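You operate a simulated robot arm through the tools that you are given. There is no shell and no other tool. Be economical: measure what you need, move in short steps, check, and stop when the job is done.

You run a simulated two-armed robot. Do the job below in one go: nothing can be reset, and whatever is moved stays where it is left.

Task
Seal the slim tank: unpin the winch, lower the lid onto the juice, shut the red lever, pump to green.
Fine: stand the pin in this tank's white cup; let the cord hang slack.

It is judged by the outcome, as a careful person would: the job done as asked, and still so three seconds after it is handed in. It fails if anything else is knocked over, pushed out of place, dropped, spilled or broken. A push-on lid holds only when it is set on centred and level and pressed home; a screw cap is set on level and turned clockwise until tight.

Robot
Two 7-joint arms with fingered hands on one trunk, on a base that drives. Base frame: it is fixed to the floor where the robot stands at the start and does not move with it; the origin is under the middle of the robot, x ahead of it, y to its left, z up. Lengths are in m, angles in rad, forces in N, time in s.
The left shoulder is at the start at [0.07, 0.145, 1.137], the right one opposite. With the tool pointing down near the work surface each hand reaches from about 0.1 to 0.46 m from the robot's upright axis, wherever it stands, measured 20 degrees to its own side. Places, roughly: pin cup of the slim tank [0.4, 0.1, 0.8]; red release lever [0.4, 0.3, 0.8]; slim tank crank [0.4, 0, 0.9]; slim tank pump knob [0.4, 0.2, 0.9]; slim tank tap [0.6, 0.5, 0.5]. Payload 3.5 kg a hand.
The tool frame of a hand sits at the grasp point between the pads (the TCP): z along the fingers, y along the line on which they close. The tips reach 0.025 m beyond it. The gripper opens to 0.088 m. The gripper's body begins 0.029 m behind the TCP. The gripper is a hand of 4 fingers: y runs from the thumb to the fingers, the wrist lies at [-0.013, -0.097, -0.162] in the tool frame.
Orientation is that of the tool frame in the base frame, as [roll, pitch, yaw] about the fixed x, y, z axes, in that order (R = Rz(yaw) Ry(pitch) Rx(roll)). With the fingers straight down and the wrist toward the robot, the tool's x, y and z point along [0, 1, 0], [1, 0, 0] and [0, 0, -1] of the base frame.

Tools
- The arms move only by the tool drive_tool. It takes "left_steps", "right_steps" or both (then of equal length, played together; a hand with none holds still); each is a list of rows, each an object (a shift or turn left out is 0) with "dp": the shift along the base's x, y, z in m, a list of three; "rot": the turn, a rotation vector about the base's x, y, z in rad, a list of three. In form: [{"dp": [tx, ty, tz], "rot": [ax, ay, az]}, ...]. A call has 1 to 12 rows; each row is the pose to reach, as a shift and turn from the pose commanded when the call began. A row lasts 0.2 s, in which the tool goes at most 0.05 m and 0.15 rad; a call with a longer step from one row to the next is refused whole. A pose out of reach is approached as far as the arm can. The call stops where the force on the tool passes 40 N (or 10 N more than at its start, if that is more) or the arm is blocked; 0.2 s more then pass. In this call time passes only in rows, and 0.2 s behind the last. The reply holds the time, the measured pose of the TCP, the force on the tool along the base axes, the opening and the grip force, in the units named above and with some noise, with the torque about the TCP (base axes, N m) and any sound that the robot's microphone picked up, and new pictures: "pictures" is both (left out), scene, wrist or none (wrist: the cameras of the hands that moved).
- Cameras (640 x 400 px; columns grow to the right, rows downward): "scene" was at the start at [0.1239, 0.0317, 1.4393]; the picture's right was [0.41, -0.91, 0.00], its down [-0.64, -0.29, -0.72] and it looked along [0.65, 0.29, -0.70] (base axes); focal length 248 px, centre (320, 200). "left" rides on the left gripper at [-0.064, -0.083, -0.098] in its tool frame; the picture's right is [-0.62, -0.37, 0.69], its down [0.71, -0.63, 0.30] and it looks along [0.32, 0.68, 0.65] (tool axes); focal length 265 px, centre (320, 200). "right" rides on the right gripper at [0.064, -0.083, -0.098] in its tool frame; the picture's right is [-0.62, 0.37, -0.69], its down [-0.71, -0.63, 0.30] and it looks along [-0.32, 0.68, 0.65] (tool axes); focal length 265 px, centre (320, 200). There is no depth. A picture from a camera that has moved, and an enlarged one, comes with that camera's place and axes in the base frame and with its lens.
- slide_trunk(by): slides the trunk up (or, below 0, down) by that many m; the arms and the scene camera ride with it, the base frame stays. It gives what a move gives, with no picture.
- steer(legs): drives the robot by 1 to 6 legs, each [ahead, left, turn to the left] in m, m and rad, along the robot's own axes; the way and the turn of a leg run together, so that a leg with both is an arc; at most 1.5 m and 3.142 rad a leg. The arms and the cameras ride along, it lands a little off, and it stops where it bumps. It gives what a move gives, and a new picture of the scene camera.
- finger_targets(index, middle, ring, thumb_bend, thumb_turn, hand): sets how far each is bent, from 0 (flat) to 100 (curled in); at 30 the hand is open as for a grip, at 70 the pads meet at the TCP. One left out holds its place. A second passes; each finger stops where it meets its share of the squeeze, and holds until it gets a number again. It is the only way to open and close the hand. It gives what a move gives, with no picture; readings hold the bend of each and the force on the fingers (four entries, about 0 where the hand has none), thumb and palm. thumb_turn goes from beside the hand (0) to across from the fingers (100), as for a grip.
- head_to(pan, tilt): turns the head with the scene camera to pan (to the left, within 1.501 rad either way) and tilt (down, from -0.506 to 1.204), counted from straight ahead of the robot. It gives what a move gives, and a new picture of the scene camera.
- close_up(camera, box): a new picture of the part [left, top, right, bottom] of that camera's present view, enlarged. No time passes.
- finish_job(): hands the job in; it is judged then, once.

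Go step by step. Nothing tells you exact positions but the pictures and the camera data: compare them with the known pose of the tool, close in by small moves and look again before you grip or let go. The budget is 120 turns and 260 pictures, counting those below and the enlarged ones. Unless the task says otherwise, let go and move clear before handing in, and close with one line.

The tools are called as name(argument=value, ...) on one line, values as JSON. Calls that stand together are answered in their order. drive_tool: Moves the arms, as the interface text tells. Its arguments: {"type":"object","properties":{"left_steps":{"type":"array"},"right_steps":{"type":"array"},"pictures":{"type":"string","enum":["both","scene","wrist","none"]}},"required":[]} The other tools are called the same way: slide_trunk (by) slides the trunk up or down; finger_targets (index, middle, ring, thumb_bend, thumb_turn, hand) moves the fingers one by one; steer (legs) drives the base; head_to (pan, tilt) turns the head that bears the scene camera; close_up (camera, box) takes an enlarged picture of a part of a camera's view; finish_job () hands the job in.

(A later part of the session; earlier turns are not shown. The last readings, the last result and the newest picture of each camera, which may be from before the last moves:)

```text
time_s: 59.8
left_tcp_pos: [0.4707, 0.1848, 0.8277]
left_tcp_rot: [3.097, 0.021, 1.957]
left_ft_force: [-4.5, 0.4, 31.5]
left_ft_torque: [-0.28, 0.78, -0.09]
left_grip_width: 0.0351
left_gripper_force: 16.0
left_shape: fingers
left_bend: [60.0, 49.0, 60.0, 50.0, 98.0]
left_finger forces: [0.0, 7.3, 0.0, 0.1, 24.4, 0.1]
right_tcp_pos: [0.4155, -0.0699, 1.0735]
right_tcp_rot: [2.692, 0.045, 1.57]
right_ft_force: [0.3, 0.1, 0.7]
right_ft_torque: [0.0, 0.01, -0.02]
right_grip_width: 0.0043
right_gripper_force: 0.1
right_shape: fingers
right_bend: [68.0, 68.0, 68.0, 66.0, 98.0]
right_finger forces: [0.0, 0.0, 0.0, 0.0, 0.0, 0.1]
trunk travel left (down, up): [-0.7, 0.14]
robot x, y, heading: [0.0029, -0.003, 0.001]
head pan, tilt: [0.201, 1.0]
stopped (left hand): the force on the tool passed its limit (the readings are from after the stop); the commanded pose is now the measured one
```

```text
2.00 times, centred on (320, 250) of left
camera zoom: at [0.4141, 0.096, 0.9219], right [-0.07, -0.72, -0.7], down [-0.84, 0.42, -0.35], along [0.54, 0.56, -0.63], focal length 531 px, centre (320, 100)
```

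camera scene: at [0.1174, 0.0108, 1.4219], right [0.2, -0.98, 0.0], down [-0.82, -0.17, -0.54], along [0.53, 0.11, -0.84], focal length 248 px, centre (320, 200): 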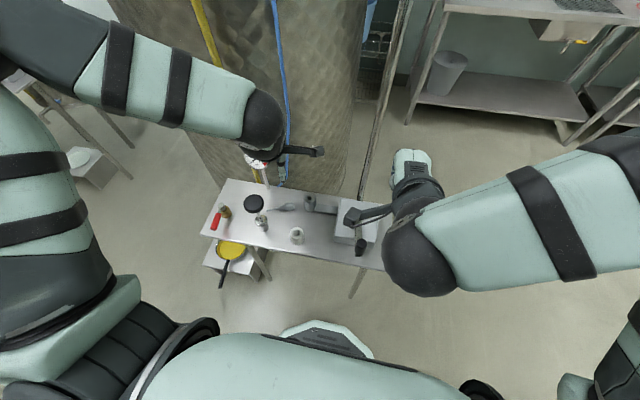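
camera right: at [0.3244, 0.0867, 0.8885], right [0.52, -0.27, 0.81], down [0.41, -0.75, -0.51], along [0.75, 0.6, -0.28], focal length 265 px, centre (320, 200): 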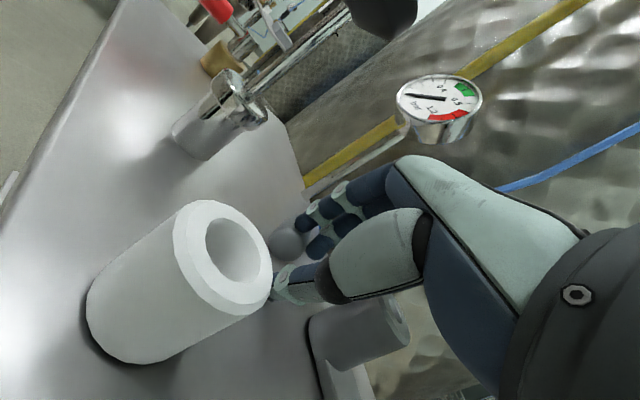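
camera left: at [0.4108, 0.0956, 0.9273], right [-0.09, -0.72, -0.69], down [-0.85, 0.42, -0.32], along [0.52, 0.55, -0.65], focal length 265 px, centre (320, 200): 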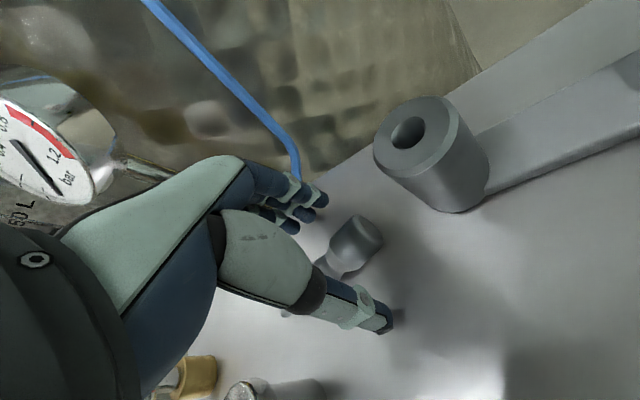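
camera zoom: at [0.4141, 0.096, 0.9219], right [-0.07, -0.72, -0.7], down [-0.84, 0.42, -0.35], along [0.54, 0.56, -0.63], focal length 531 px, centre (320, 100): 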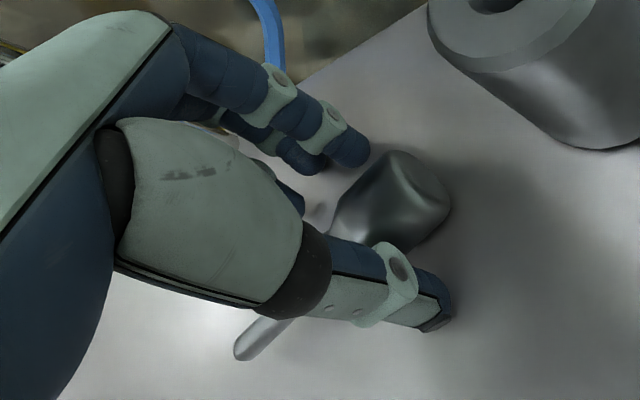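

Fingertips bottomed on the table (table ≈.80). Raise 8 mm and complete the closing.

drive_tool(left_steps=[{"dp": [-0.003, -0.001, 0.006]}], pictures="none")

finger_targets(hand="left", index=64, middle=64, ring=64, thumb_bend=64)

close_up(camera="left", box=[200, 150, 440, 350])

```text
time_s: 60.2
left_tcp_pos: [0.4681, 0.1857, 0.828]
left_tcp_rot: [3.111, 0.019, 1.961]
left_ft_force: [-1.3, 0.9, 5.2]
left_ft_torque: [0.06, -0.02, 0.0]
left_grip_width: 0.0208
left_gripper_force: 2.4
left_shape: fingers
left_bend: [60.0, 50.0, 60.0, 59.0, 98.0]
left_finger forces: [0.1, 3.0, 0.0, 0.0, 1.6, 0.1]
right_tcp_pos: [0.4191, -0.0684, 1.071]
right_tcp_rot: [2.696, 0.044, 1.57]
right_ft_force: [0.4, -0.1, 0.5]
right_ft_torque: [0.0, 0.01, -0.02]
right_grip_width: 0.0046
right_gripper_force: 0.2
right_shape: fingers
right_bend: [68.0, 68.0, 68.0, 66.0, 98.0]
right_finger forces: [0.0, 0.0, 0.0, 0.1, 0.0, 0.0]
trunk travel left (down, up): [-0.7, 0.14]
robot x, y, heading: [0.0, -0.0003, 0.001]
head pan, tilt: [0.201, 1.0]
```

```text
time_s: 61.2
left_tcp_pos: [0.4692, 0.1857, 0.8297]
left_tcp_rot: [3.108, 0.02, 1.962]
left_ft_force: [0.7, -0.2, -0.5]
left_ft_torque: [-0.01, 0.02, 0.03]
left_grip_width: 0.017
left_gripper_force: 1.3
left_shape: fingers
left_bend: [62.0, 64.0, 64.0, 61.0, 98.0]
left_finger forces: [1.4, 0.3, 0.0, 0.1, 1.6, 0.0]
right_tcp_pos: [0.419, -0.0694, 1.0724]
right_tcp_rot: [2.694, 0.043, 1.572]
right_ft_force: [0.1, 0.4, 0.1]
right_ft_torque: [0.0, 0.01, 0.02]
right_grip_width: 0.0045
right_gripper_force: 0.1
right_shape: fingers
right_bend: [68.0, 68.0, 68.0, 66.0, 98.0]
right_finger forces: [0.0, 0.0, 0.0, 0.1, 0.1, 0.0]
trunk travel left (down, up): [-0.7, 0.14]
robot x, y, heading: [0.0003, 0.0001, 0.001]
head pan, tilt: [0.201, 1.0]
```

```text
2.00 times, centred on (320, 250) of left
camera zoom: at [0.4124, 0.0953, 0.9247], right [-0.08, -0.72, -0.69], down [-0.84, 0.42, -0.34], along [0.53, 0.56, -0.64], focal length 531 px, centre (320, 100)
```

zoom: 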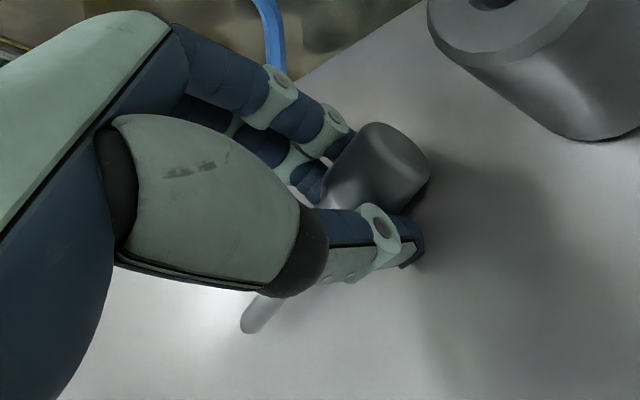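

Head is between the pads but only at the tips. Lower a touch more, then squeeze.

drive_tool(left_steps=[{"dp": [0.0, 0.0, -0.005]}, {"dp": [0.0, 0.0, -0.008]}], pictures="none")

finger_targets(hand="left", index=68, middle=68, ring=64, thumb_bend=68)

close_up(camera="left", box=[200, 150, 440, 350])

```text
time_s: 62.0
left_tcp_pos: [0.4703, 0.1865, 0.8284]
left_tcp_rot: [3.09, 0.025, 1.96]
left_ft_force: [-5.5, 0.0, 30.9]
left_ft_torque: [-0.47, 0.71, -0.03]
left_grip_width: 0.0176
left_gripper_force: 16.7
left_shape: fingers
left_bend: [63.0, 64.0, 64.0, 62.0, 98.0]
left_finger forces: [0.6, 0.0, 0.0, 0.1, 32.1, 0.0]
right_tcp_pos: [0.4156, -0.07, 1.073]
right_tcp_rot: [2.69, 0.043, 1.571]
right_ft_force: [0.3, -0.5, 0.5]
right_ft_torque: [-0.01, 0.02, 0.02]
right_grip_width: 0.0045
right_gripper_force: 0.1
right_shape: fingers
right_bend: [68.0, 68.0, 68.0, 66.0, 98.0]
right_finger forces: [0.0, 0.0, 0.1, 0.0, 0.1, 0.0]
trunk travel left (down, up): [-0.7, 0.14]
robot x, y, heading: [-0.0015, -0.001, 0.002]
head pan, tilt: [0.201, 1.0]
stopped in row 2 (left hand): the force on the tool passed its limit (the readings are from after the stop); the commanded pose is now the measured one
```

```text
time_s: 63.0
left_tcp_pos: [0.4682, 0.1852, 0.8275]
left_tcp_rot: [3.092, 0.023, 1.96]
left_ft_force: [-3.7, 1.4, 37.9]
left_ft_torque: [-0.49, 0.7, -0.01]
left_grip_width: 0.0141
left_gripper_force: 24.7
left_shape: fingers
left_bend: [64.0, 66.0, 64.0, 67.0, 98.0]
left_finger forces: [3.2, 1.7, 0.1, 0.0, 44.7, 0.0]
right_tcp_pos: [0.4138, -0.0704, 1.0747]
right_tcp_rot: [2.689, 0.042, 1.573]
right_ft_force: [-0.3, 0.6, 0.2]
right_ft_torque: [-0.01, 0.01, 0.0]
right_grip_width: 0.0045
right_gripper_force: 0.0
right_shape: fingers
right_bend: [68.0, 68.0, 68.0, 66.0, 98.0]
right_finger forces: [0.1, 0.1, 0.0, 0.0, 0.1, 0.0]
trunk travel left (down, up): [-0.7, 0.14]
robot x, y, heading: [-0.001, -0.0002, 0.001]
head pan, tilt: [0.201, 1.0]
```

```text
2.00 times, centred on (320, 250) of left
camera zoom: at [0.4106, 0.0946, 0.9218], right [-0.07, -0.71, -0.7], down [-0.84, 0.42, -0.35], along [0.54, 0.56, -0.63], focal length 531 px, centre (320, 100)
```

zoom: 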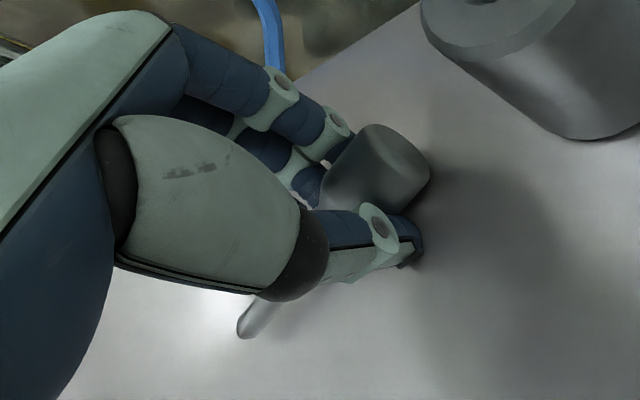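

drive_tool(left_steps=[{"dp": [-0.001, 0, 0.004]}], pictures="none")

finger_targets(hand="left", index=70, middle=72, ring=66, thumb_bend=68)

drive_tool(left_steps=[{"dp": [0, 0, 0.005]}, {"dp": [0, 0, 0.01]}], pictures="none")

close_up(camera="left", box=[200, 150, 440, 350])

```text
time_s: 63.4
left_tcp_pos: [0.4687, 0.186, 0.8284]
left_tcp_rot: [3.102, 0.021, 1.961]
left_ft_force: [-0.2, -0.1, 12.1]
left_ft_torque: [-0.14, 0.2, -0.03]
left_grip_width: 0.0146
left_gripper_force: 11.1
left_shape: fingers
left_bend: [63.0, 66.0, 64.0, 65.0, 97.0]
left_finger forces: [3.1, 1.4, 0.0, 0.1, 17.7, 0.1]
right_tcp_pos: [0.4159, -0.0696, 1.0717]
right_tcp_rot: [2.695, 0.045, 1.57]
right_ft_force: [0.0, 0.1, 1.1]
right_ft_torque: [-0.03, -0.02, 0.01]
right_grip_width: 0.0048
right_gripper_force: 0.2
right_shape: fingers
right_bend: [68.0, 68.0, 68.0, 66.0, 98.0]
right_finger forces: [0.0, 0.0, 0.0, 0.1, 0.0, 0.0]
trunk travel left (down, up): [-0.7, 0.14]
robot x, y, heading: [-0.0016, -0.0004, -0.003]
head pan, tilt: [0.201, 1.0]
```

```text
time_s: 64.3
left_tcp_pos: [0.4701, 0.1862, 0.8276]
left_tcp_rot: [3.1, 0.02, 1.962]
left_ft_force: [0.0, 0.8, 2.4]
left_ft_torque: [0.01, 0.05, -0.04]
left_grip_width: 0.0143
left_gripper_force: 8.1
left_shape: fingers
left_bend: [65.0, 71.0, 66.0, 62.0, 97.0]
left_finger forces: [3.3, 3.3, 0.0, 0.0, 9.8, 0.0]
right_tcp_pos: [0.4178, -0.0681, 1.0732]
right_tcp_rot: [2.695, 0.044, 1.571]
right_ft_force: [0.1, 0.1, 0.1]
right_ft_torque: [0.01, 0.01, -0.02]
right_grip_width: 0.0045
right_gripper_force: 0.2
right_shape: fingers
right_bend: [68.0, 68.0, 68.0, 66.0, 98.0]
right_finger forces: [0.1, 0.1, 0.1, 0.0, 0.0, 0.1]
trunk travel left (down, up): [-0.7, 0.14]
robot x, y, heading: [-0.0013, -0.0014, -0.001]
head pan, tilt: [0.201, 1.0]
```

```text
time_s: 65.0
left_tcp_pos: [0.4696, 0.1858, 0.838]
left_tcp_rot: [3.1, 0.02, 1.961]
left_ft_force: [-0.3, 0.2, -0.4]
left_ft_torque: [-0.01, -0.02, -0.03]
left_grip_width: 0.0144
left_gripper_force: 6.0
left_shape: fingers
left_bend: [65.0, 71.0, 66.0, 62.0, 96.0]
left_finger forces: [3.2, 2.8, 0.0, 0.1, 6.1, 0.0]
right_tcp_pos: [0.4189, -0.0696, 1.0725]
right_tcp_rot: [2.694, 0.043, 1.571]
right_ft_force: [-0.3, -0.3, -0.3]
right_ft_torque: [-0.01, 0.04, -0.02]
right_grip_width: 0.0045
right_gripper_force: 0.1
right_shape: fingers
right_bend: [68.0, 68.0, 68.0, 66.0, 98.0]
right_finger forces: [0.1, 0.0, 0.0, 0.0, 0.1, 0.1]
trunk travel left (down, up): [-0.7, 0.14]
robot x, y, heading: [-0.0016, 0.0017, -0.002]
head pan, tilt: [0.201, 1.0]
```

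```text
2.00 times, centred on (320, 250) of left
camera zoom: at [0.4124, 0.0956, 0.9327], right [-0.07, -0.72, -0.69], down [-0.84, 0.42, -0.35], along [0.54, 0.56, -0.63], focal length 531 px, centre (320, 100)
```

zoom: 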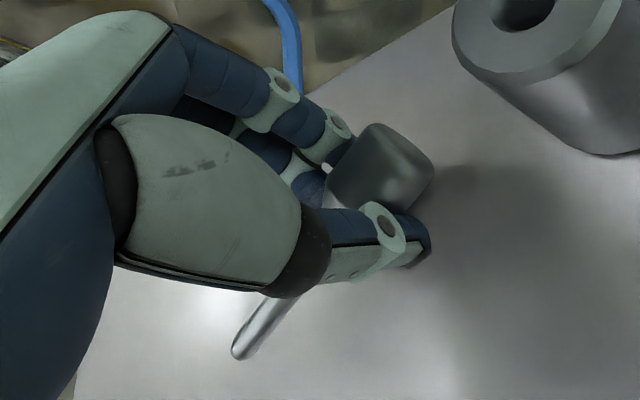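

The pin lifts with the hand. Tighten slightly, then lift higher and check.

finger_targets(hand="left", index=74, middle=75, thumb_bend=73)

drive_tool(left_steps=[{"dp": [0, 0, 0.015]}, {"dp": [0, 0, 0.03]}, {"dp": [0, 0, 0.05]}, {"dp": [0, 0, 0.07]}], pictures="wrist")

close_up(camera="scene", box=[220, 130, 340, 250])

```text
time_s: 66.0
left_tcp_pos: [0.4684, 0.187, 0.8381]
left_tcp_rot: [3.101, 0.021, 1.961]
left_ft_force: [0.6, -0.7, 0.0]
left_ft_torque: [0.03, 0.01, -0.02]
left_grip_width: 0.0133
left_gripper_force: 12.1
left_shape: fingers
left_bend: [72.0, 74.0, 66.0, 62.0, 95.0]
left_finger forces: [7.9, 4.8, 0.0, 0.0, 11.6, 0.0]
right_tcp_pos: [0.417, -0.0694, 1.0726]
right_tcp_rot: [2.695, 0.044, 1.57]
right_ft_force: [-0.4, -0.3, 0.7]
right_ft_torque: [0.0, 0.01, 0.0]
right_grip_width: 0.0044
right_gripper_force: 0.1
right_shape: fingers
right_bend: [68.0, 68.0, 68.0, 66.0, 98.0]
right_finger forces: [0.1, 0.0, 0.1, 0.1, 0.0, 0.0]
trunk travel left (down, up): [-0.7, 0.14]
robot x, y, heading: [-0.0025, -0.0015, 0.005]
head pan, tilt: [0.201, 1.0]
```

```text
time_s: 67.0
left_tcp_pos: [0.4686, 0.1854, 0.9077]
left_tcp_rot: [3.102, 0.021, 1.961]
left_ft_force: [-0.3, -0.3, 0.0]
left_ft_torque: [-0.03, 0.0, 0.02]
left_grip_width: 0.013
left_gripper_force: 12.3
left_shape: fingers
left_bend: [72.0, 74.0, 66.0, 62.0, 95.0]
left_finger forces: [8.0, 4.9, 0.0, 0.0, 11.6, 0.1]
right_tcp_pos: [0.4179, -0.068, 1.0716]
right_tcp_rot: [2.694, 0.044, 1.571]
right_ft_force: [-0.1, -0.2, 0.9]
right_ft_torque: [-0.03, -0.02, -0.02]
right_grip_width: 0.0046
right_gripper_force: 0.1
right_shape: fingers
right_bend: [68.0, 68.0, 68.0, 66.0, 98.0]
right_finger forces: [0.0, 0.0, 0.0, 0.0, 0.0, 0.0]
trunk travel left (down, up): [-0.7, 0.14]
robot x, y, heading: [-0.0009, -0.0003, -0.002]
head pan, tilt: [0.201, 1.0]
camera left: at [0.412, 0.0957, 1.003], right [-0.07, -0.72, -0.69], down [-0.84, 0.42, -0.35], along [0.54, 0.56, -0.63], focal length 265 px, centre (320, 200)
```

left: 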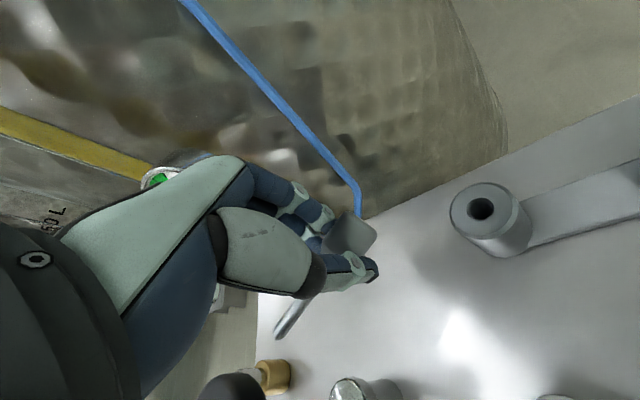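

```text
3.33 times, centred on (280, 190) of scene
camera zoom: at [0.1162, 0.012, 1.422], right [0.2, -0.98, 0.0], down [-0.82, -0.17, -0.54], along [0.53, 0.11, -0.84], focal length 826 px, centre (453, 233)
```

zoom: 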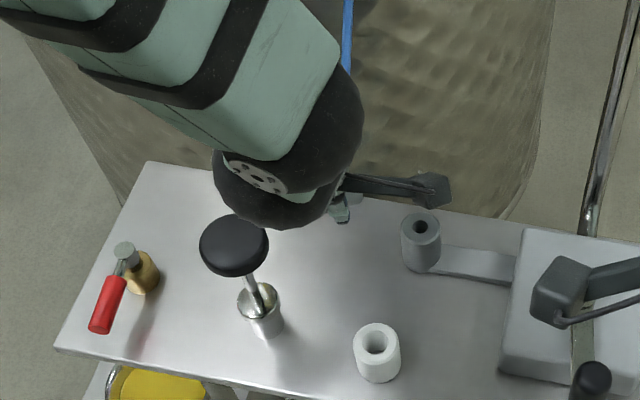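

Pin is held securely, shank along the tool's x. Lift and rotate about the closing axis 90° so the shank points down.

drive_tool(left_steps=[{"dp": [-0.01, 0, 0.04]}, {"dp": [-0.02, 0, 0.08], "rot": [-0.132, -0.054, 0]}, {"dp": [-0.03, -0.005, 0.11], "rot": [-0.264, -0.108, 0]}, {"dp": [-0.04, -0.01, 0.13], "rot": [-0.396, -0.162, 0]}, {"dp": [-0.05, -0.015, 0.14], "rot": [-0.528, -0.216, 0]}, {"dp": [-0.06, -0.02, 0.14], "rot": [-0.66, -0.27, 0]}, {"dp": [-0.065, -0.025, 0.14], "rot": [-0.792, -0.324, 0]}, {"dp": [-0.07, -0.03, 0.14], "rot": [-0.924, -0.378, 0]}, {"dp": [-0.07, -0.03, 0.14], "rot": [-1.056, -0.432, 0]}], pictures="both")

```text
time_s: 69.0
left_tcp_pos: [0.4478, 0.1717, 1.0377]
left_tcp_rot: [3.098, 1.164, 1.958]
left_ft_force: [0.0, 1.0, 0.5]
left_ft_torque: [0.01, 0.0, -0.03]
left_grip_width: 0.0127
left_gripper_force: 11.2
left_shape: fingers
left_bend: [72.0, 74.0, 66.0, 62.0, 95.0]
left_finger forces: [7.5, 4.6, 0.0, 0.0, 11.0, 0.0]
left hand out of reach, approached as far as the arm can: row 5, 6, 7, 8, 9
right_tcp_pos: [0.4177, -0.0672, 1.0716]
right_tcp_rot: [2.695, 0.046, 1.569]
right_ft_force: [0.2, -0.4, -0.2]
right_ft_torque: [-0.04, -0.01, 0.0]
right_grip_width: 0.0043
right_gripper_force: 0.1
right_shape: fingers
right_bend: [68.0, 68.0, 68.0, 66.0, 98.0]
right_finger forces: [0.0, 0.0, 0.0, 0.0, 0.0, 0.0]
trunk travel left (down, up): [-0.7, 0.14]
robot x, y, heading: [0.0026, 0.0024, 0.004]
head pan, tilt: [0.201, 1.0]
camera scene: at [0.1164, 0.0131, 1.4221], right [0.2, -0.98, 0.0], down [-0.82, -0.17, -0.54], along [0.53, 0.11, -0.84], focal length 248 px, centre (320, 200)
camera left: at [0.3436, 0.1963, 1.1333], right [0.03, -0.96, 0.29], down [-0.56, -0.25, -0.79], along [0.83, -0.14, -0.54], focal length 265 px, centre (320, 200)
```

scene: 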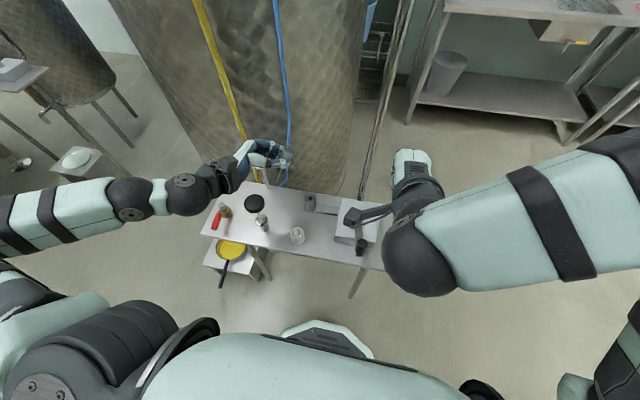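
left: 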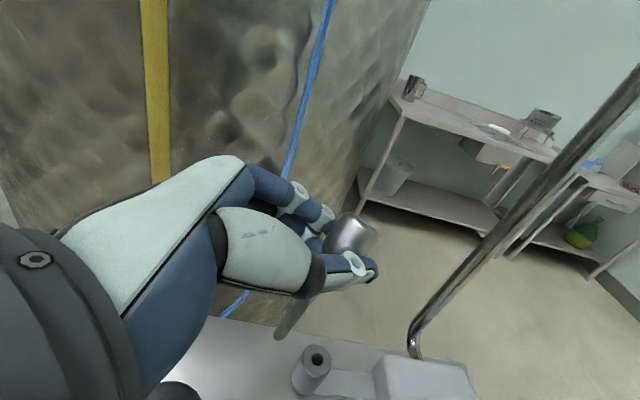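

drive_tool(left_steps=[{"dp": [-0.01, -0.005, 0], "rot": [-0.126, -0.052, 0]}, {"dp": [-0.02, -0.01, 0], "rot": [-0.252, -0.104, 0]}, {"dp": [-0.03, -0.015, 0], "rot": [-0.377, -0.155, 0]}, {"dp": [-0.05, -0.025, 0], "rot": [-0.377, -0.155, 0]}], pictures="both")

close_up(camera="scene", box=[200, 120, 340, 260])

```text
time_s: 70.0
left_tcp_pos: [0.4247, 0.1525, 1.0279]
left_tcp_rot: [-1.973, 1.57, -3.115]
left_ft_force: [-0.2, -0.2, -0.6]
left_ft_torque: [0.02, -0.02, -0.01]
left_grip_width: 0.0126
left_gripper_force: 11.0
left_shape: fingers
left_bend: [72.0, 74.0, 66.0, 62.0, 95.0]
left_finger forces: [7.4, 4.5, 0.0, 0.0, 10.9, 0.0]
left hand out of reach, approached as far as the arm can: row 1, 2, 3, 4
right_tcp_pos: [0.4192, -0.0691, 1.0721]
right_tcp_rot: [2.694, 0.043, 1.572]
right_ft_force: [0.2, 0.6, -0.7]
right_ft_torque: [0.01, 0.0, 0.0]
right_grip_width: 0.0046
right_gripper_force: 0.0
right_shape: fingers
right_bend: [68.0, 68.0, 68.0, 66.0, 98.0]
right_finger forces: [0.0, 0.0, 0.0, 0.0, 0.0, 0.1]
trunk travel left (down, up): [-0.7, 0.14]
robot x, y, heading: [-0.0042, -0.0021, 0.002]
head pan, tilt: [0.201, 1.0]
camera scene: at [0.1175, 0.0121, 1.4219], right [0.2, -0.98, 0.0], down [-0.82, -0.17, -0.54], along [0.53, 0.11, -0.84], focal length 248 px, centre (320, 200)
camera left: at [0.3078, 0.2076, 1.0898], right [-0.05, -0.78, 0.62], down [-0.45, -0.54, -0.71], along [0.89, -0.31, -0.33], focal length 265 px, centre (320, 200)
```

scene: 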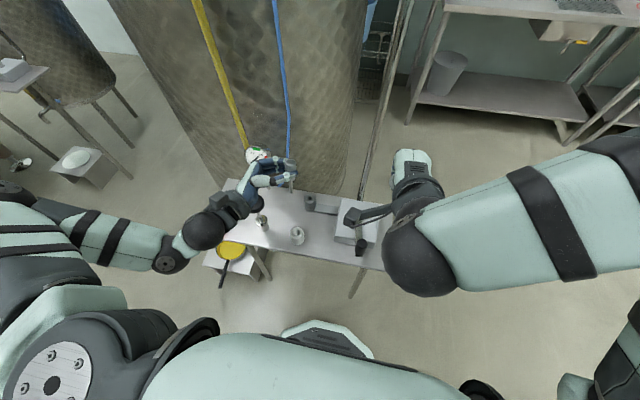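
left: 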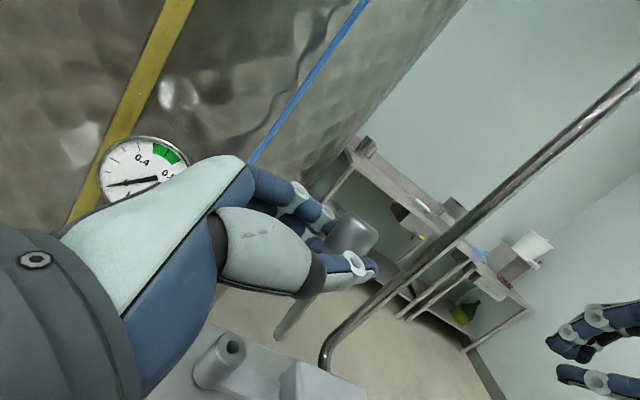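

```text
2.86 times, centred on (270, 190) of scene
camera zoom: at [0.1175, 0.0121, 1.4219], right [0.2, -0.98, 0.0], down [-0.82, -0.17, -0.54], along [0.53, 0.11, -0.84], focal length 708 px, centre (463, 229)
```

zoom: 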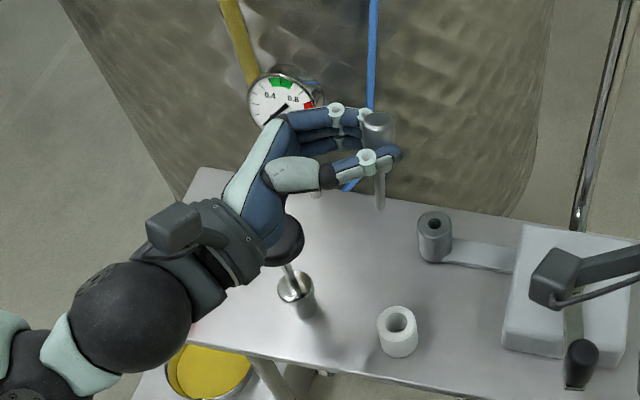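

The pin hangs upright in the hand. Zoom both cameras to measure its tilt.

close_up(camera="left", box=[240, 180, 400, 360])

close_up(camera="scene", box=[260, 150, 310, 200])

close_up(camera="right", box=[0, 0, 640, 400])

```text
2.22 times, centred on (320, 270) of left
camera zoom: at [0.3078, 0.2076, 1.0898], right [-0.05, -0.78, 0.62], down [-0.45, -0.54, -0.71], along [0.89, -0.31, -0.33], focal length 590 px, centre (320, 44)
```

zoom: 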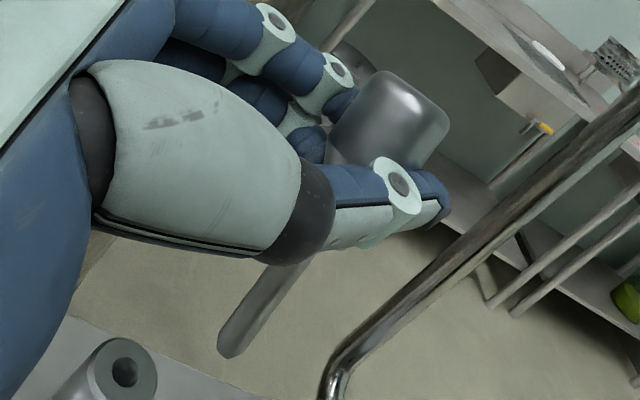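

```text
8.00 times, centred on (285, 175) of scene
camera zoom: at [0.1175, 0.0121, 1.4219], right [0.2, -0.98, 0.0], down [-0.82, -0.17, -0.54], along [0.53, 0.11, -0.84], focal length 1984 px, centre (600, 400)
```

zoom: 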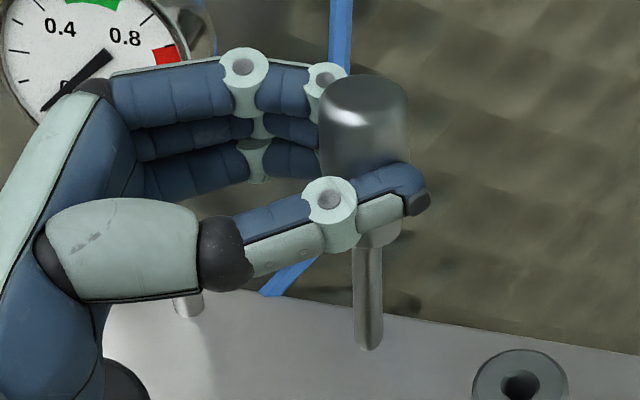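

```text
1.00 times, centred on (320, 200) of right
camera zoom: at [0.3009, -0.002, 1.1222], right [0.03, -0.58, 0.81], down [-0.44, -0.74, -0.51], along [0.9, -0.34, -0.28], focal length 265 px, centre (320, 200)
```

zoom: 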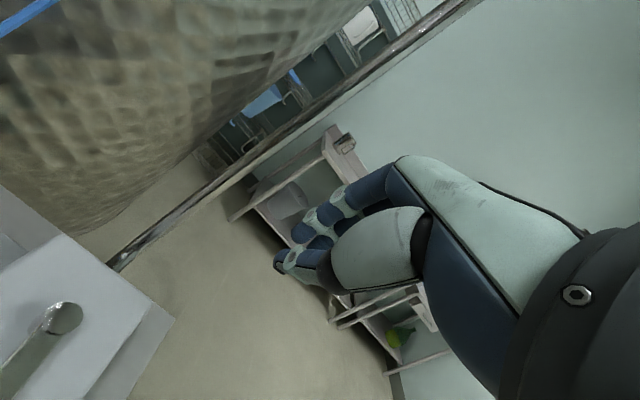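

The shank leans ~0.27 rad toward the robot (tip (.408,.138,.970), top (.429,.137,1.046)). Correct with a −0.27 rad turn about y and move over the cup.

drive_tool(left_steps=[{"dp": [0, 0, 0], "rot": [0, -0.135, 0]}, {"dp": [-0.01, -0.002, -0.01], "rot": [0, -0.27, 0]}, {"dp": [-0.03, -0.006, -0.03], "rot": [0, -0.27, 0]}, {"dp": [-0.049, -0.01, -0.06], "rot": [0, -0.27, 0]}], pictures="both")

close_up(camera="scene", box=[250, 170, 330, 250])

close_up(camera="left", box=[160, 180, 400, 400])

```text
time_s: 71.0
left_tcp_pos: [0.3746, 0.1434, 0.9668]
left_tcp_rot: [1.139, 1.301, 0.001]
left_ft_force: [-0.3, 0.1, -0.4]
left_ft_torque: [0.02, 0.02, 0.01]
left_grip_width: 0.0129
left_gripper_force: 11.8
left_shape: fingers
left_bend: [72.0, 74.0, 66.0, 62.0, 95.0]
left_finger forces: [7.4, 4.5, 0.0, 0.1, 11.0, 0.2]
right_tcp_pos: [0.4189, -0.0679, 1.072]
right_tcp_rot: [2.694, 0.047, 1.569]
right_ft_force: [-0.1, 0.0, 0.2]
right_ft_torque: [-0.02, -0.03, 0.01]
right_grip_width: 0.0045
right_gripper_force: 0.0
right_shape: fingers
right_bend: [68.0, 68.0, 68.0, 66.0, 98.0]
right_finger forces: [0.1, 0.0, 0.0, 0.1, 0.0, 0.0]
trunk travel left (down, up): [-0.7, 0.14]
robot x, y, heading: [-0.0026, -0.002, -0.002]
head pan, tilt: [0.201, 1.0]
camera scene: at [0.117, 0.0126, 1.422], right [0.2, -0.98, 0.0], down [-0.82, -0.17, -0.54], along [0.53, 0.11, -0.84], focal length 248 px, centre (320, 200)
camera left: at [0.2448, 0.1985, 0.9962], right [-0.21, -0.78, 0.58], down [-0.24, -0.54, -0.81], along [0.95, -0.31, -0.07], focal length 265 px, centre (320, 200)
```

scene: 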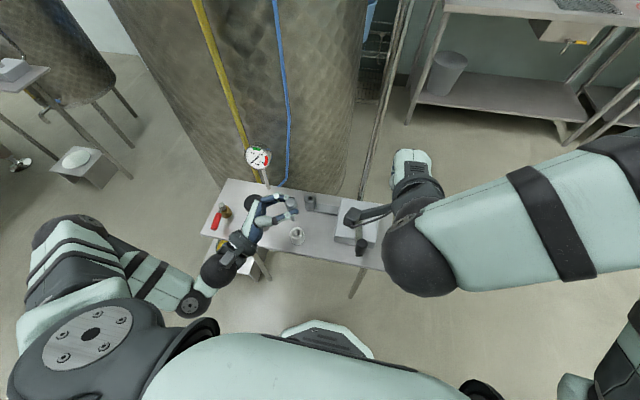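
left: 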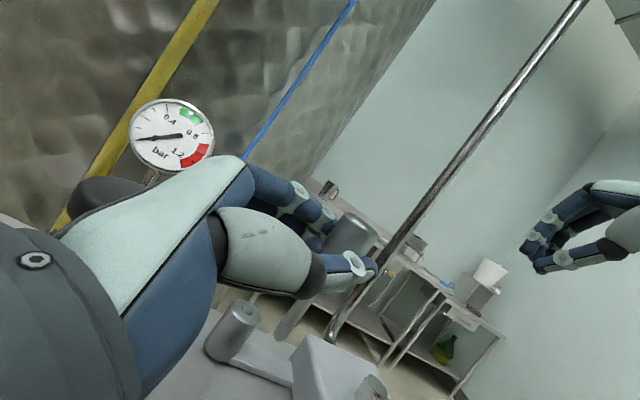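

```text
5.00 times, centred on (290, 210) of scene
camera zoom: at [0.117, 0.0126, 1.422], right [0.2, -0.98, 0.0], down [-0.82, -0.17, -0.54], along [0.53, 0.11, -0.84], focal length 1240 px, centre (470, 150)
```

zoom: 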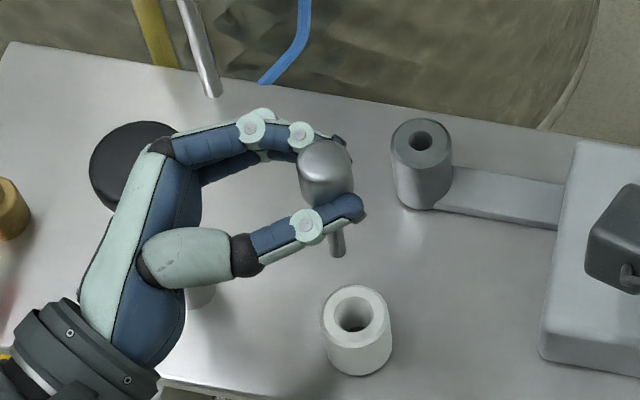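

```text
1.82 times, centred on (280, 290) of left
camera zoom: at [0.2448, 0.1985, 0.9962], right [-0.21, -0.78, 0.58], down [-0.24, -0.54, -0.81], along [0.95, -0.31, -0.07], focal length 483 px, centre (393, 36)
```

zoom: 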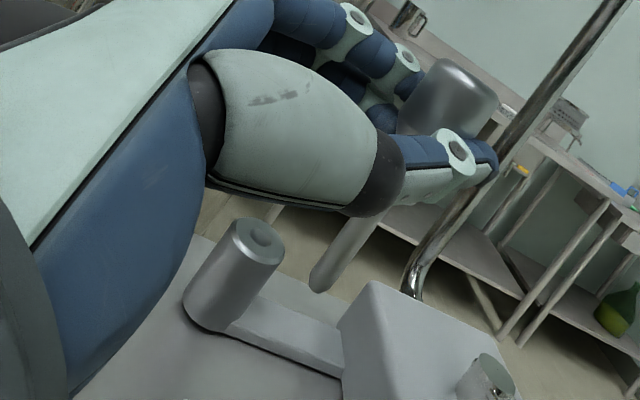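

Tilt is now small (~0.07 rad). Fine-correct, and lower until the tip is just above the cup (hole ≈(.3725,.127,.842)).

drive_tool(left_steps=[{"dp": [-0.003, -0.002, 0], "rot": [0, -0.07, 0]}, {"dp": [-0.003, -0.002, -0.025], "rot": [0, -0.07, 0]}, {"dp": [-0.003, -0.002, -0.048], "rot": [0, -0.07, 0]}], pictures="none")

close_up(camera="scene", box=[270, 200, 320, 250])

close_up(camera="left", box=[160, 180, 400, 400])

close_up(camera="right", box=[0, 150, 320, 400])

```text
time_s: 71.8
left_tcp_pos: [0.3714, 0.1403, 0.9184]
left_tcp_rot: [1.136, 1.232, -0.003]
left_ft_force: [-0.2, -1.1, 0.0]
left_ft_torque: [-0.02, 0.0, -0.01]
left_grip_width: 0.0127
left_gripper_force: 11.8
left_shape: fingers
left_bend: [72.0, 74.0, 66.0, 62.0, 95.0]
left_finger forces: [7.5, 4.5, 0.0, 0.0, 10.9, 0.0]
right_tcp_pos: [0.4179, -0.0697, 1.0723]
right_tcp_rot: [2.693, 0.045, 1.569]
right_ft_force: [-0.3, 0.3, 0.4]
right_ft_torque: [-0.01, 0.0, -0.01]
right_grip_width: 0.0047
right_gripper_force: 0.0
right_shape: fingers
right_bend: [68.0, 68.0, 68.0, 66.0, 98.0]
right_finger forces: [0.1, 0.0, 0.0, 0.0, 0.0, 0.1]
trunk travel left (down, up): [-0.7, 0.14]
robot x, y, heading: [0.0003, 0.0016, 0.002]
head pan, tilt: [0.201, 1.0]
```

```text
8.00 times, centred on (295, 225) of scene
camera zoom: at [0.1173, 0.0122, 1.422], right [0.2, -0.98, 0.0], down [-0.82, -0.17, -0.54], along [0.53, 0.11, -0.84], focal length 1984 px, centre (520, 0)
```

zoom: 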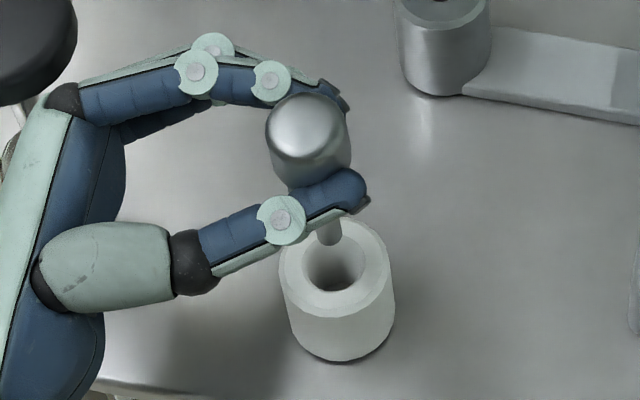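

```text
1.82 times, centred on (280, 290) of left
camera zoom: at [0.24, 0.1964, 0.9389], right [-0.25, -0.78, 0.57], down [-0.18, -0.54, -0.82], along [0.95, -0.31, -0.01], focal length 483 px, centre (393, 36)
```

zoom: 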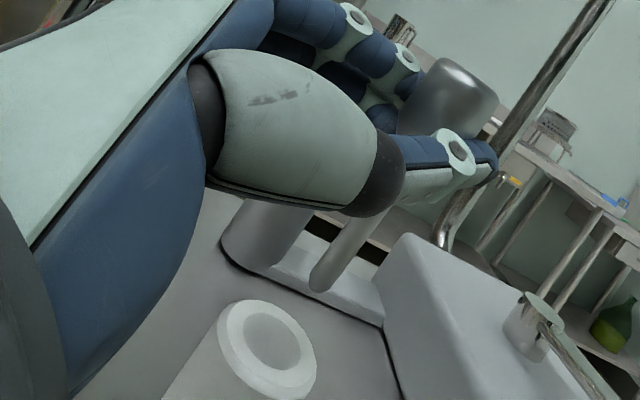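

```text
1.60 times, centred on (160, 275) of right
camera zoom: at [0.3008, -0.0018, 1.1223], right [0.03, -0.58, 0.81], down [-0.44, -0.74, -0.51], along [0.9, -0.34, -0.28], focal length 425 px, centre (576, 80)
```

zoom: 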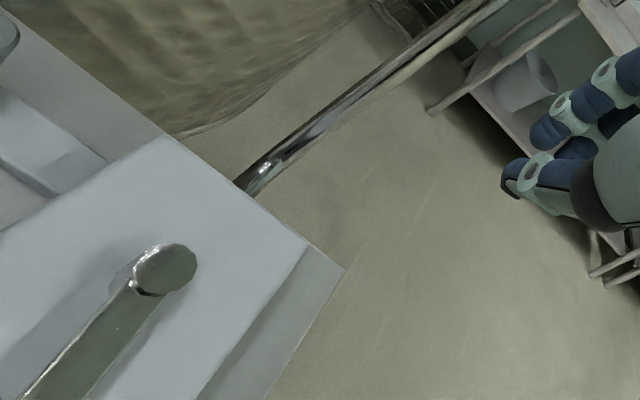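

Tip (.373,.126,.860) vs hole (.376,.127,.833): shift 3 mm and lower into the hole.

drive_tool(left_steps=[{"dp": [0.003, 0.001, 0], "rot": [0, -0.02, 0]}, {"dp": [0.003, 0.001, -0.015], "rot": [0, -0.02, 0]}, {"dp": [0.003, 0.001, -0.028], "rot": [0, -0.02, 0]}, {"dp": [0.003, 0.001, -0.036], "rot": [0, -0.02, 0]}], pictures="none")

close_up(camera="scene", box=[270, 200, 320, 250])

close_up(camera="left", box=[160, 180, 400, 400])

```text
time_s: 72.8
left_tcp_pos: [0.3747, 0.1424, 0.8835]
left_tcp_rot: [1.142, 1.213, 0.001]
left_ft_force: [0.7, 0.0, -0.9]
left_ft_torque: [0.01, 0.03, -0.02]
left_grip_width: 0.0127
left_gripper_force: 11.3
left_shape: fingers
left_bend: [72.0, 74.0, 66.0, 62.0, 95.0]
left_finger forces: [7.4, 4.5, 0.0, 0.0, 11.0, 0.0]
right_tcp_pos: [0.4183, -0.0693, 1.0706]
right_tcp_rot: [2.696, 0.045, 1.57]
right_ft_force: [-0.5, 0.1, 0.0]
right_ft_torque: [0.01, -0.04, 0.01]
right_grip_width: 0.0044
right_gripper_force: 0.1
right_shape: fingers
right_bend: [68.0, 68.0, 68.0, 66.0, 98.0]
right_finger forces: [0.1, 0.0, 0.0, 0.1, 0.0, 0.0]
trunk travel left (down, up): [-0.7, 0.14]
robot x, y, heading: [-0.001, 0.0023, -0.003]
head pan, tilt: [0.201, 1.0]
```

```text
8.00 times, centred on (295, 225) of scene
camera zoom: at [0.1172, 0.0122, 1.4219], right [0.2, -0.98, 0.0], down [-0.82, -0.17, -0.54], along [0.53, 0.11, -0.84], focal length 1984 px, centre (520, 0)
```

zoom: 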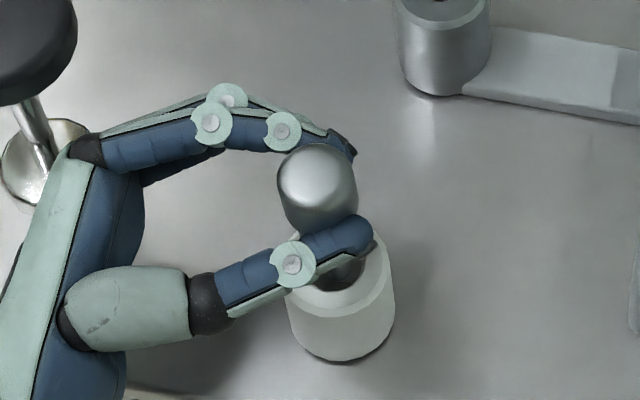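

```text
1.82 times, centred on (280, 290) of left
camera zoom: at [0.2428, 0.1975, 0.9007], right [-0.26, -0.78, 0.56], down [-0.17, -0.54, -0.83], along [0.95, -0.31, 0.01], focal length 483 px, centre (393, 36)
```

zoom: 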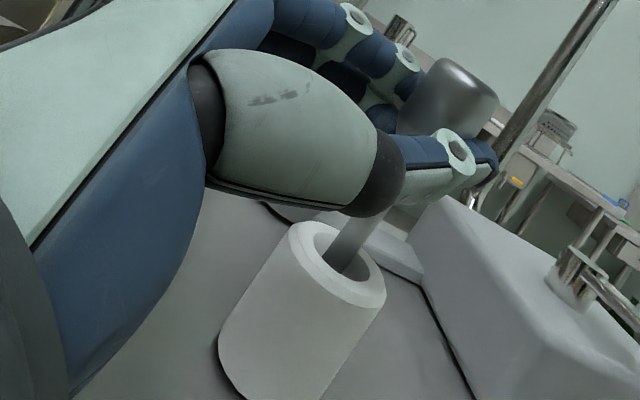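

The shank is in the hole with no contact force. Lower a bit more.

drive_tool(left_steps=[{"dp": [0.0, 0.0, -0.006]}, {"dp": [0.0, 0.0, -0.012]}, {"dp": [0, 0, -0.018]}], pictures="none")

close_up(camera="left", box=[160, 180, 400, 400])

```text
time_s: 73.5
left_tcp_pos: [0.3729, 0.1425, 0.8646]
left_tcp_rot: [1.136, 1.212, -0.004]
left_ft_force: [0.4, 0.0, 0.3]
left_ft_torque: [0.03, 0.0, 0.02]
left_grip_width: 0.0125
left_gripper_force: 11.4
left_shape: fingers
left_bend: [72.0, 74.0, 66.0, 62.0, 95.0]
left_finger forces: [7.3, 4.6, 0.0, 0.1, 11.1, 0.0]
right_tcp_pos: [0.4181, -0.0686, 1.0724]
right_tcp_rot: [2.694, 0.043, 1.571]
right_ft_force: [0.0, -0.1, 0.0]
right_ft_torque: [0.0, 0.0, 0.03]
right_grip_width: 0.0045
right_gripper_force: 0.0
right_shape: fingers
right_bend: [68.0, 68.0, 68.0, 66.0, 98.0]
right_finger forces: [0.0, 0.1, 0.1, 0.0, 0.0, 0.0]
trunk travel left (down, up): [-0.7, 0.14]
robot x, y, heading: [-0.0033, 0.0029, 0.001]
head pan, tilt: [0.201, 1.0]
```

```text
1.82 times, centred on (280, 290) of left
camera zoom: at [0.2422, 0.1974, 0.8826], right [-0.26, -0.78, 0.56], down [-0.17, -0.54, -0.83], along [0.95, -0.31, 0.01], focal length 483 px, centre (393, 36)
```

zoom: 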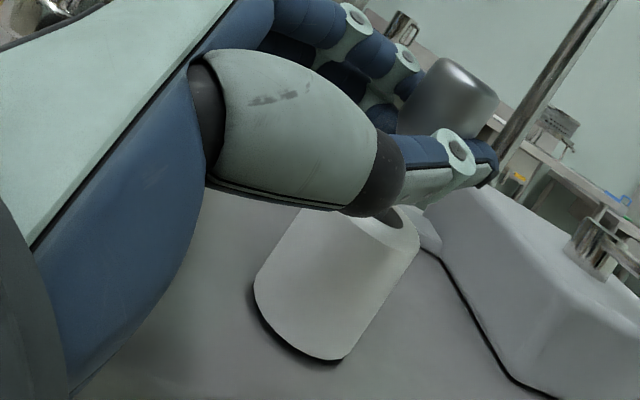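

The shank is deep in the cup. Release gently.

finger_targets(hand="left", index=52, middle=52, ring=52, thumb_bend=50)

finger_targets(hand="left", index=30, middle=30, ring=30, thumb_bend=30)

close_up(camera="left", box=[160, 180, 400, 400])

close_up(camera="scene", box=[250, 180, 330, 260])

```text
time_s: 74.5
left_tcp_pos: [0.3738, 0.1425, 0.8655]
left_tcp_rot: [1.139, 1.214, -0.003]
left_ft_force: [0.3, 0.1, 1.0]
left_ft_torque: [0.0, 0.0, -0.02]
left_grip_width: 0.0388
left_gripper_force: 0.0
left_shape: fingers
left_bend: [52.0, 52.0, 52.0, 50.0, 97.0]
left_finger forces: [0.0, 0.1, 0.1, 0.0, 0.0, 0.1]
right_tcp_pos: [0.4171, -0.0682, 1.0725]
right_tcp_rot: [2.695, 0.044, 1.571]
right_ft_force: [-0.2, -0.1, 0.9]
right_ft_torque: [-0.01, 0.01, 0.02]
right_grip_width: 0.0046
right_gripper_force: 0.0
right_shape: fingers
right_bend: [68.0, 68.0, 68.0, 66.0, 98.0]
right_finger forces: [0.0, 0.0, 0.0, 0.1, 0.0, 0.0]
trunk travel left (down, up): [-0.7, 0.14]
robot x, y, heading: [-0.0003, -0.0023, -0.0]
head pan, tilt: [0.201, 1.0]
```

```text
time_s: 75.5
left_tcp_pos: [0.3741, 0.1418, 0.8653]
left_tcp_rot: [1.143, 1.212, 0.002]
left_ft_force: [0.1, 1.2, 0.7]
left_ft_torque: [0.02, 0.02, -0.01]
left_grip_width: 0.0842
left_gripper_force: 0.0
left_shape: fingers
left_bend: [30.0, 30.0, 30.0, 30.0, 97.0]
left_finger forces: [0.1, 0.0, 0.0, 0.0, 0.0, 0.0]
right_tcp_pos: [0.4182, -0.0692, 1.0705]
right_tcp_rot: [2.694, 0.045, 1.571]
right_ft_force: [-0.7, -0.5, 0.1]
right_ft_torque: [-0.01, -0.01, 0.0]
right_grip_width: 0.0046
right_gripper_force: 0.1
right_shape: fingers
right_bend: [68.0, 68.0, 68.0, 66.0, 98.0]
right_finger forces: [0.0, 0.0, 0.0, 0.0, 0.1, 0.0]
trunk travel left (down, up): [-0.7, 0.14]
robot x, y, heading: [-0.0021, -0.0, -0.002]
head pan, tilt: [0.201, 1.0]
```

```text
1.82 times, centred on (280, 290) of left
camera zoom: at [0.2422, 0.1973, 0.8828], right [-0.26, -0.78, 0.56], down [-0.17, -0.54, -0.83], along [0.95, -0.31, 0.01], focal length 483 px, centre (393, 36)
```

zoom: 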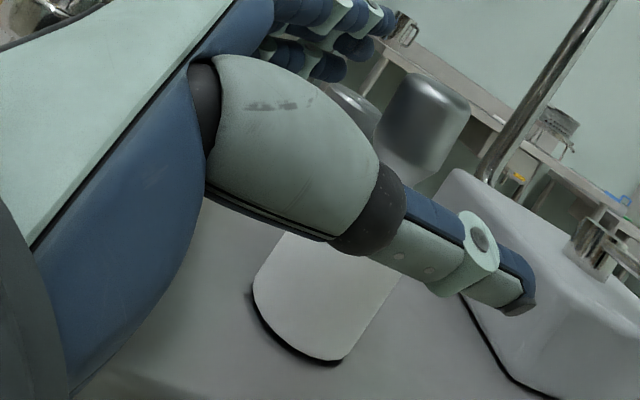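

```text
5.00 times, centred on (290, 220) of scene
camera zoom: at [0.1171, 0.0122, 1.4219], right [0.2, -0.98, 0.0], down [-0.82, -0.17, -0.54], along [0.53, 0.11, -0.84], focal length 1240 px, centre (470, 100)
```

zoom: 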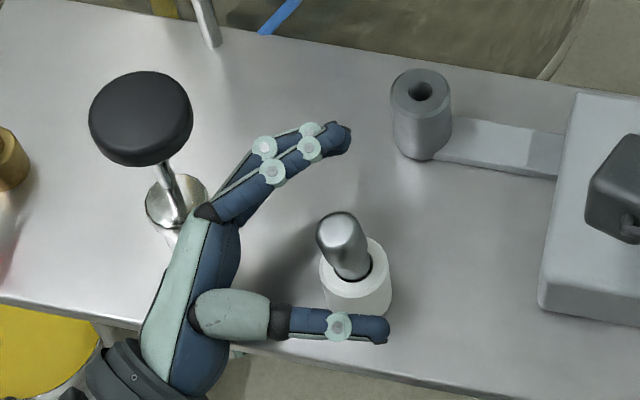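

The pin stands in the cup. The knuckles sit under the pump knob's edge, so shift slightly forward first, then lift straight up.

drive_tool(left_steps=[{"dp": [0.002, -0.01, 0]}, {"dp": [0.003, -0.02, 0]}, {"dp": [0.003, -0.02, 0.02]}, {"dp": [0.003, -0.02, 0.04]}, {"dp": [0.003, -0.02, 0.065]}, {"dp": [0.003, -0.02, 0.09]}, {"dp": [0.003, -0.01, 0.12]}, {"dp": [0.0, 0.02, 0.15]}], pictures="scene")

close_up(camera="scene", box=[210, 140, 370, 280])

```text
time_s: 77.3
left_tcp_pos: [0.3739, 0.1632, 1.0163]
left_tcp_rot: [1.141, 1.211, 0.002]
left_ft_force: [-0.3, -0.4, 0.6]
left_ft_torque: [0.02, -0.01, -0.02]
left_grip_width: 0.0845
left_gripper_force: 0.1
left_shape: fingers
left_bend: [30.0, 30.0, 30.0, 30.0, 97.0]
left_finger forces: [0.0, 0.0, 0.1, 0.0, 0.1, 0.0]
right_tcp_pos: [0.417, -0.0678, 1.0742]
right_tcp_rot: [2.692, 0.045, 1.57]
right_ft_force: [-0.2, -0.2, 0.5]
right_ft_torque: [0.02, 0.0, -0.01]
right_grip_width: 0.0045
right_gripper_force: 0.1
right_shape: fingers
right_bend: [68.0, 68.0, 68.0, 66.0, 98.0]
right_finger forces: [0.0, 0.0, 0.1, 0.0, 0.0, 0.0]
trunk travel left (down, up): [-0.7, 0.14]
robot x, y, heading: [-0.0045, -0.002, -0.002]
head pan, tilt: [0.201, 1.0]
camera scene: at [0.1155, 0.0132, 1.422], right [0.2, -0.98, 0.0], down [-0.82, -0.17, -0.54], along [0.53, 0.11, -0.84], focal length 248 px, centre (320, 200)
```

scene: 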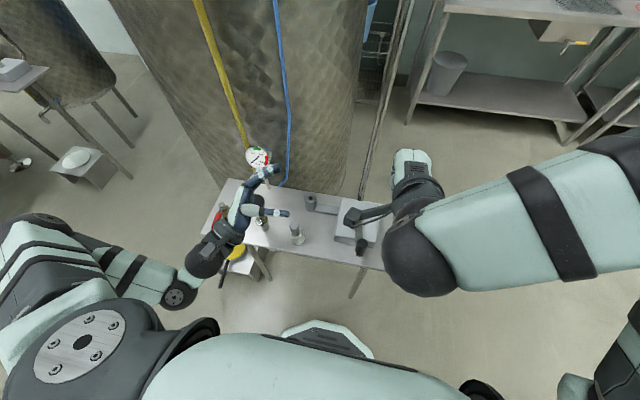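

```text
2.86 times, centred on (290, 210) of scene
camera zoom: at [0.1155, 0.0132, 1.422], right [0.2, -0.98, 0.0], down [-0.82, -0.17, -0.54], along [0.53, 0.11, -0.84], focal length 708 px, centre (406, 171)
```

zoom: 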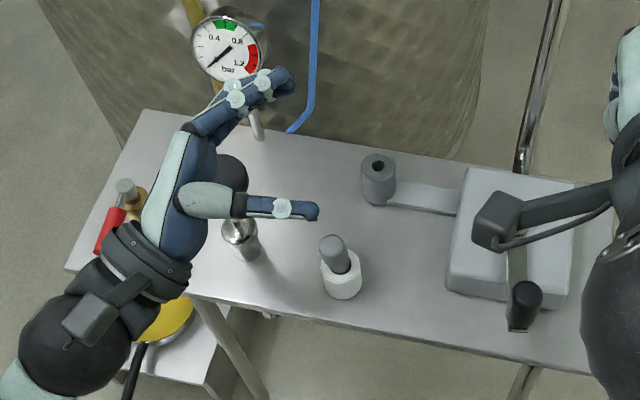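

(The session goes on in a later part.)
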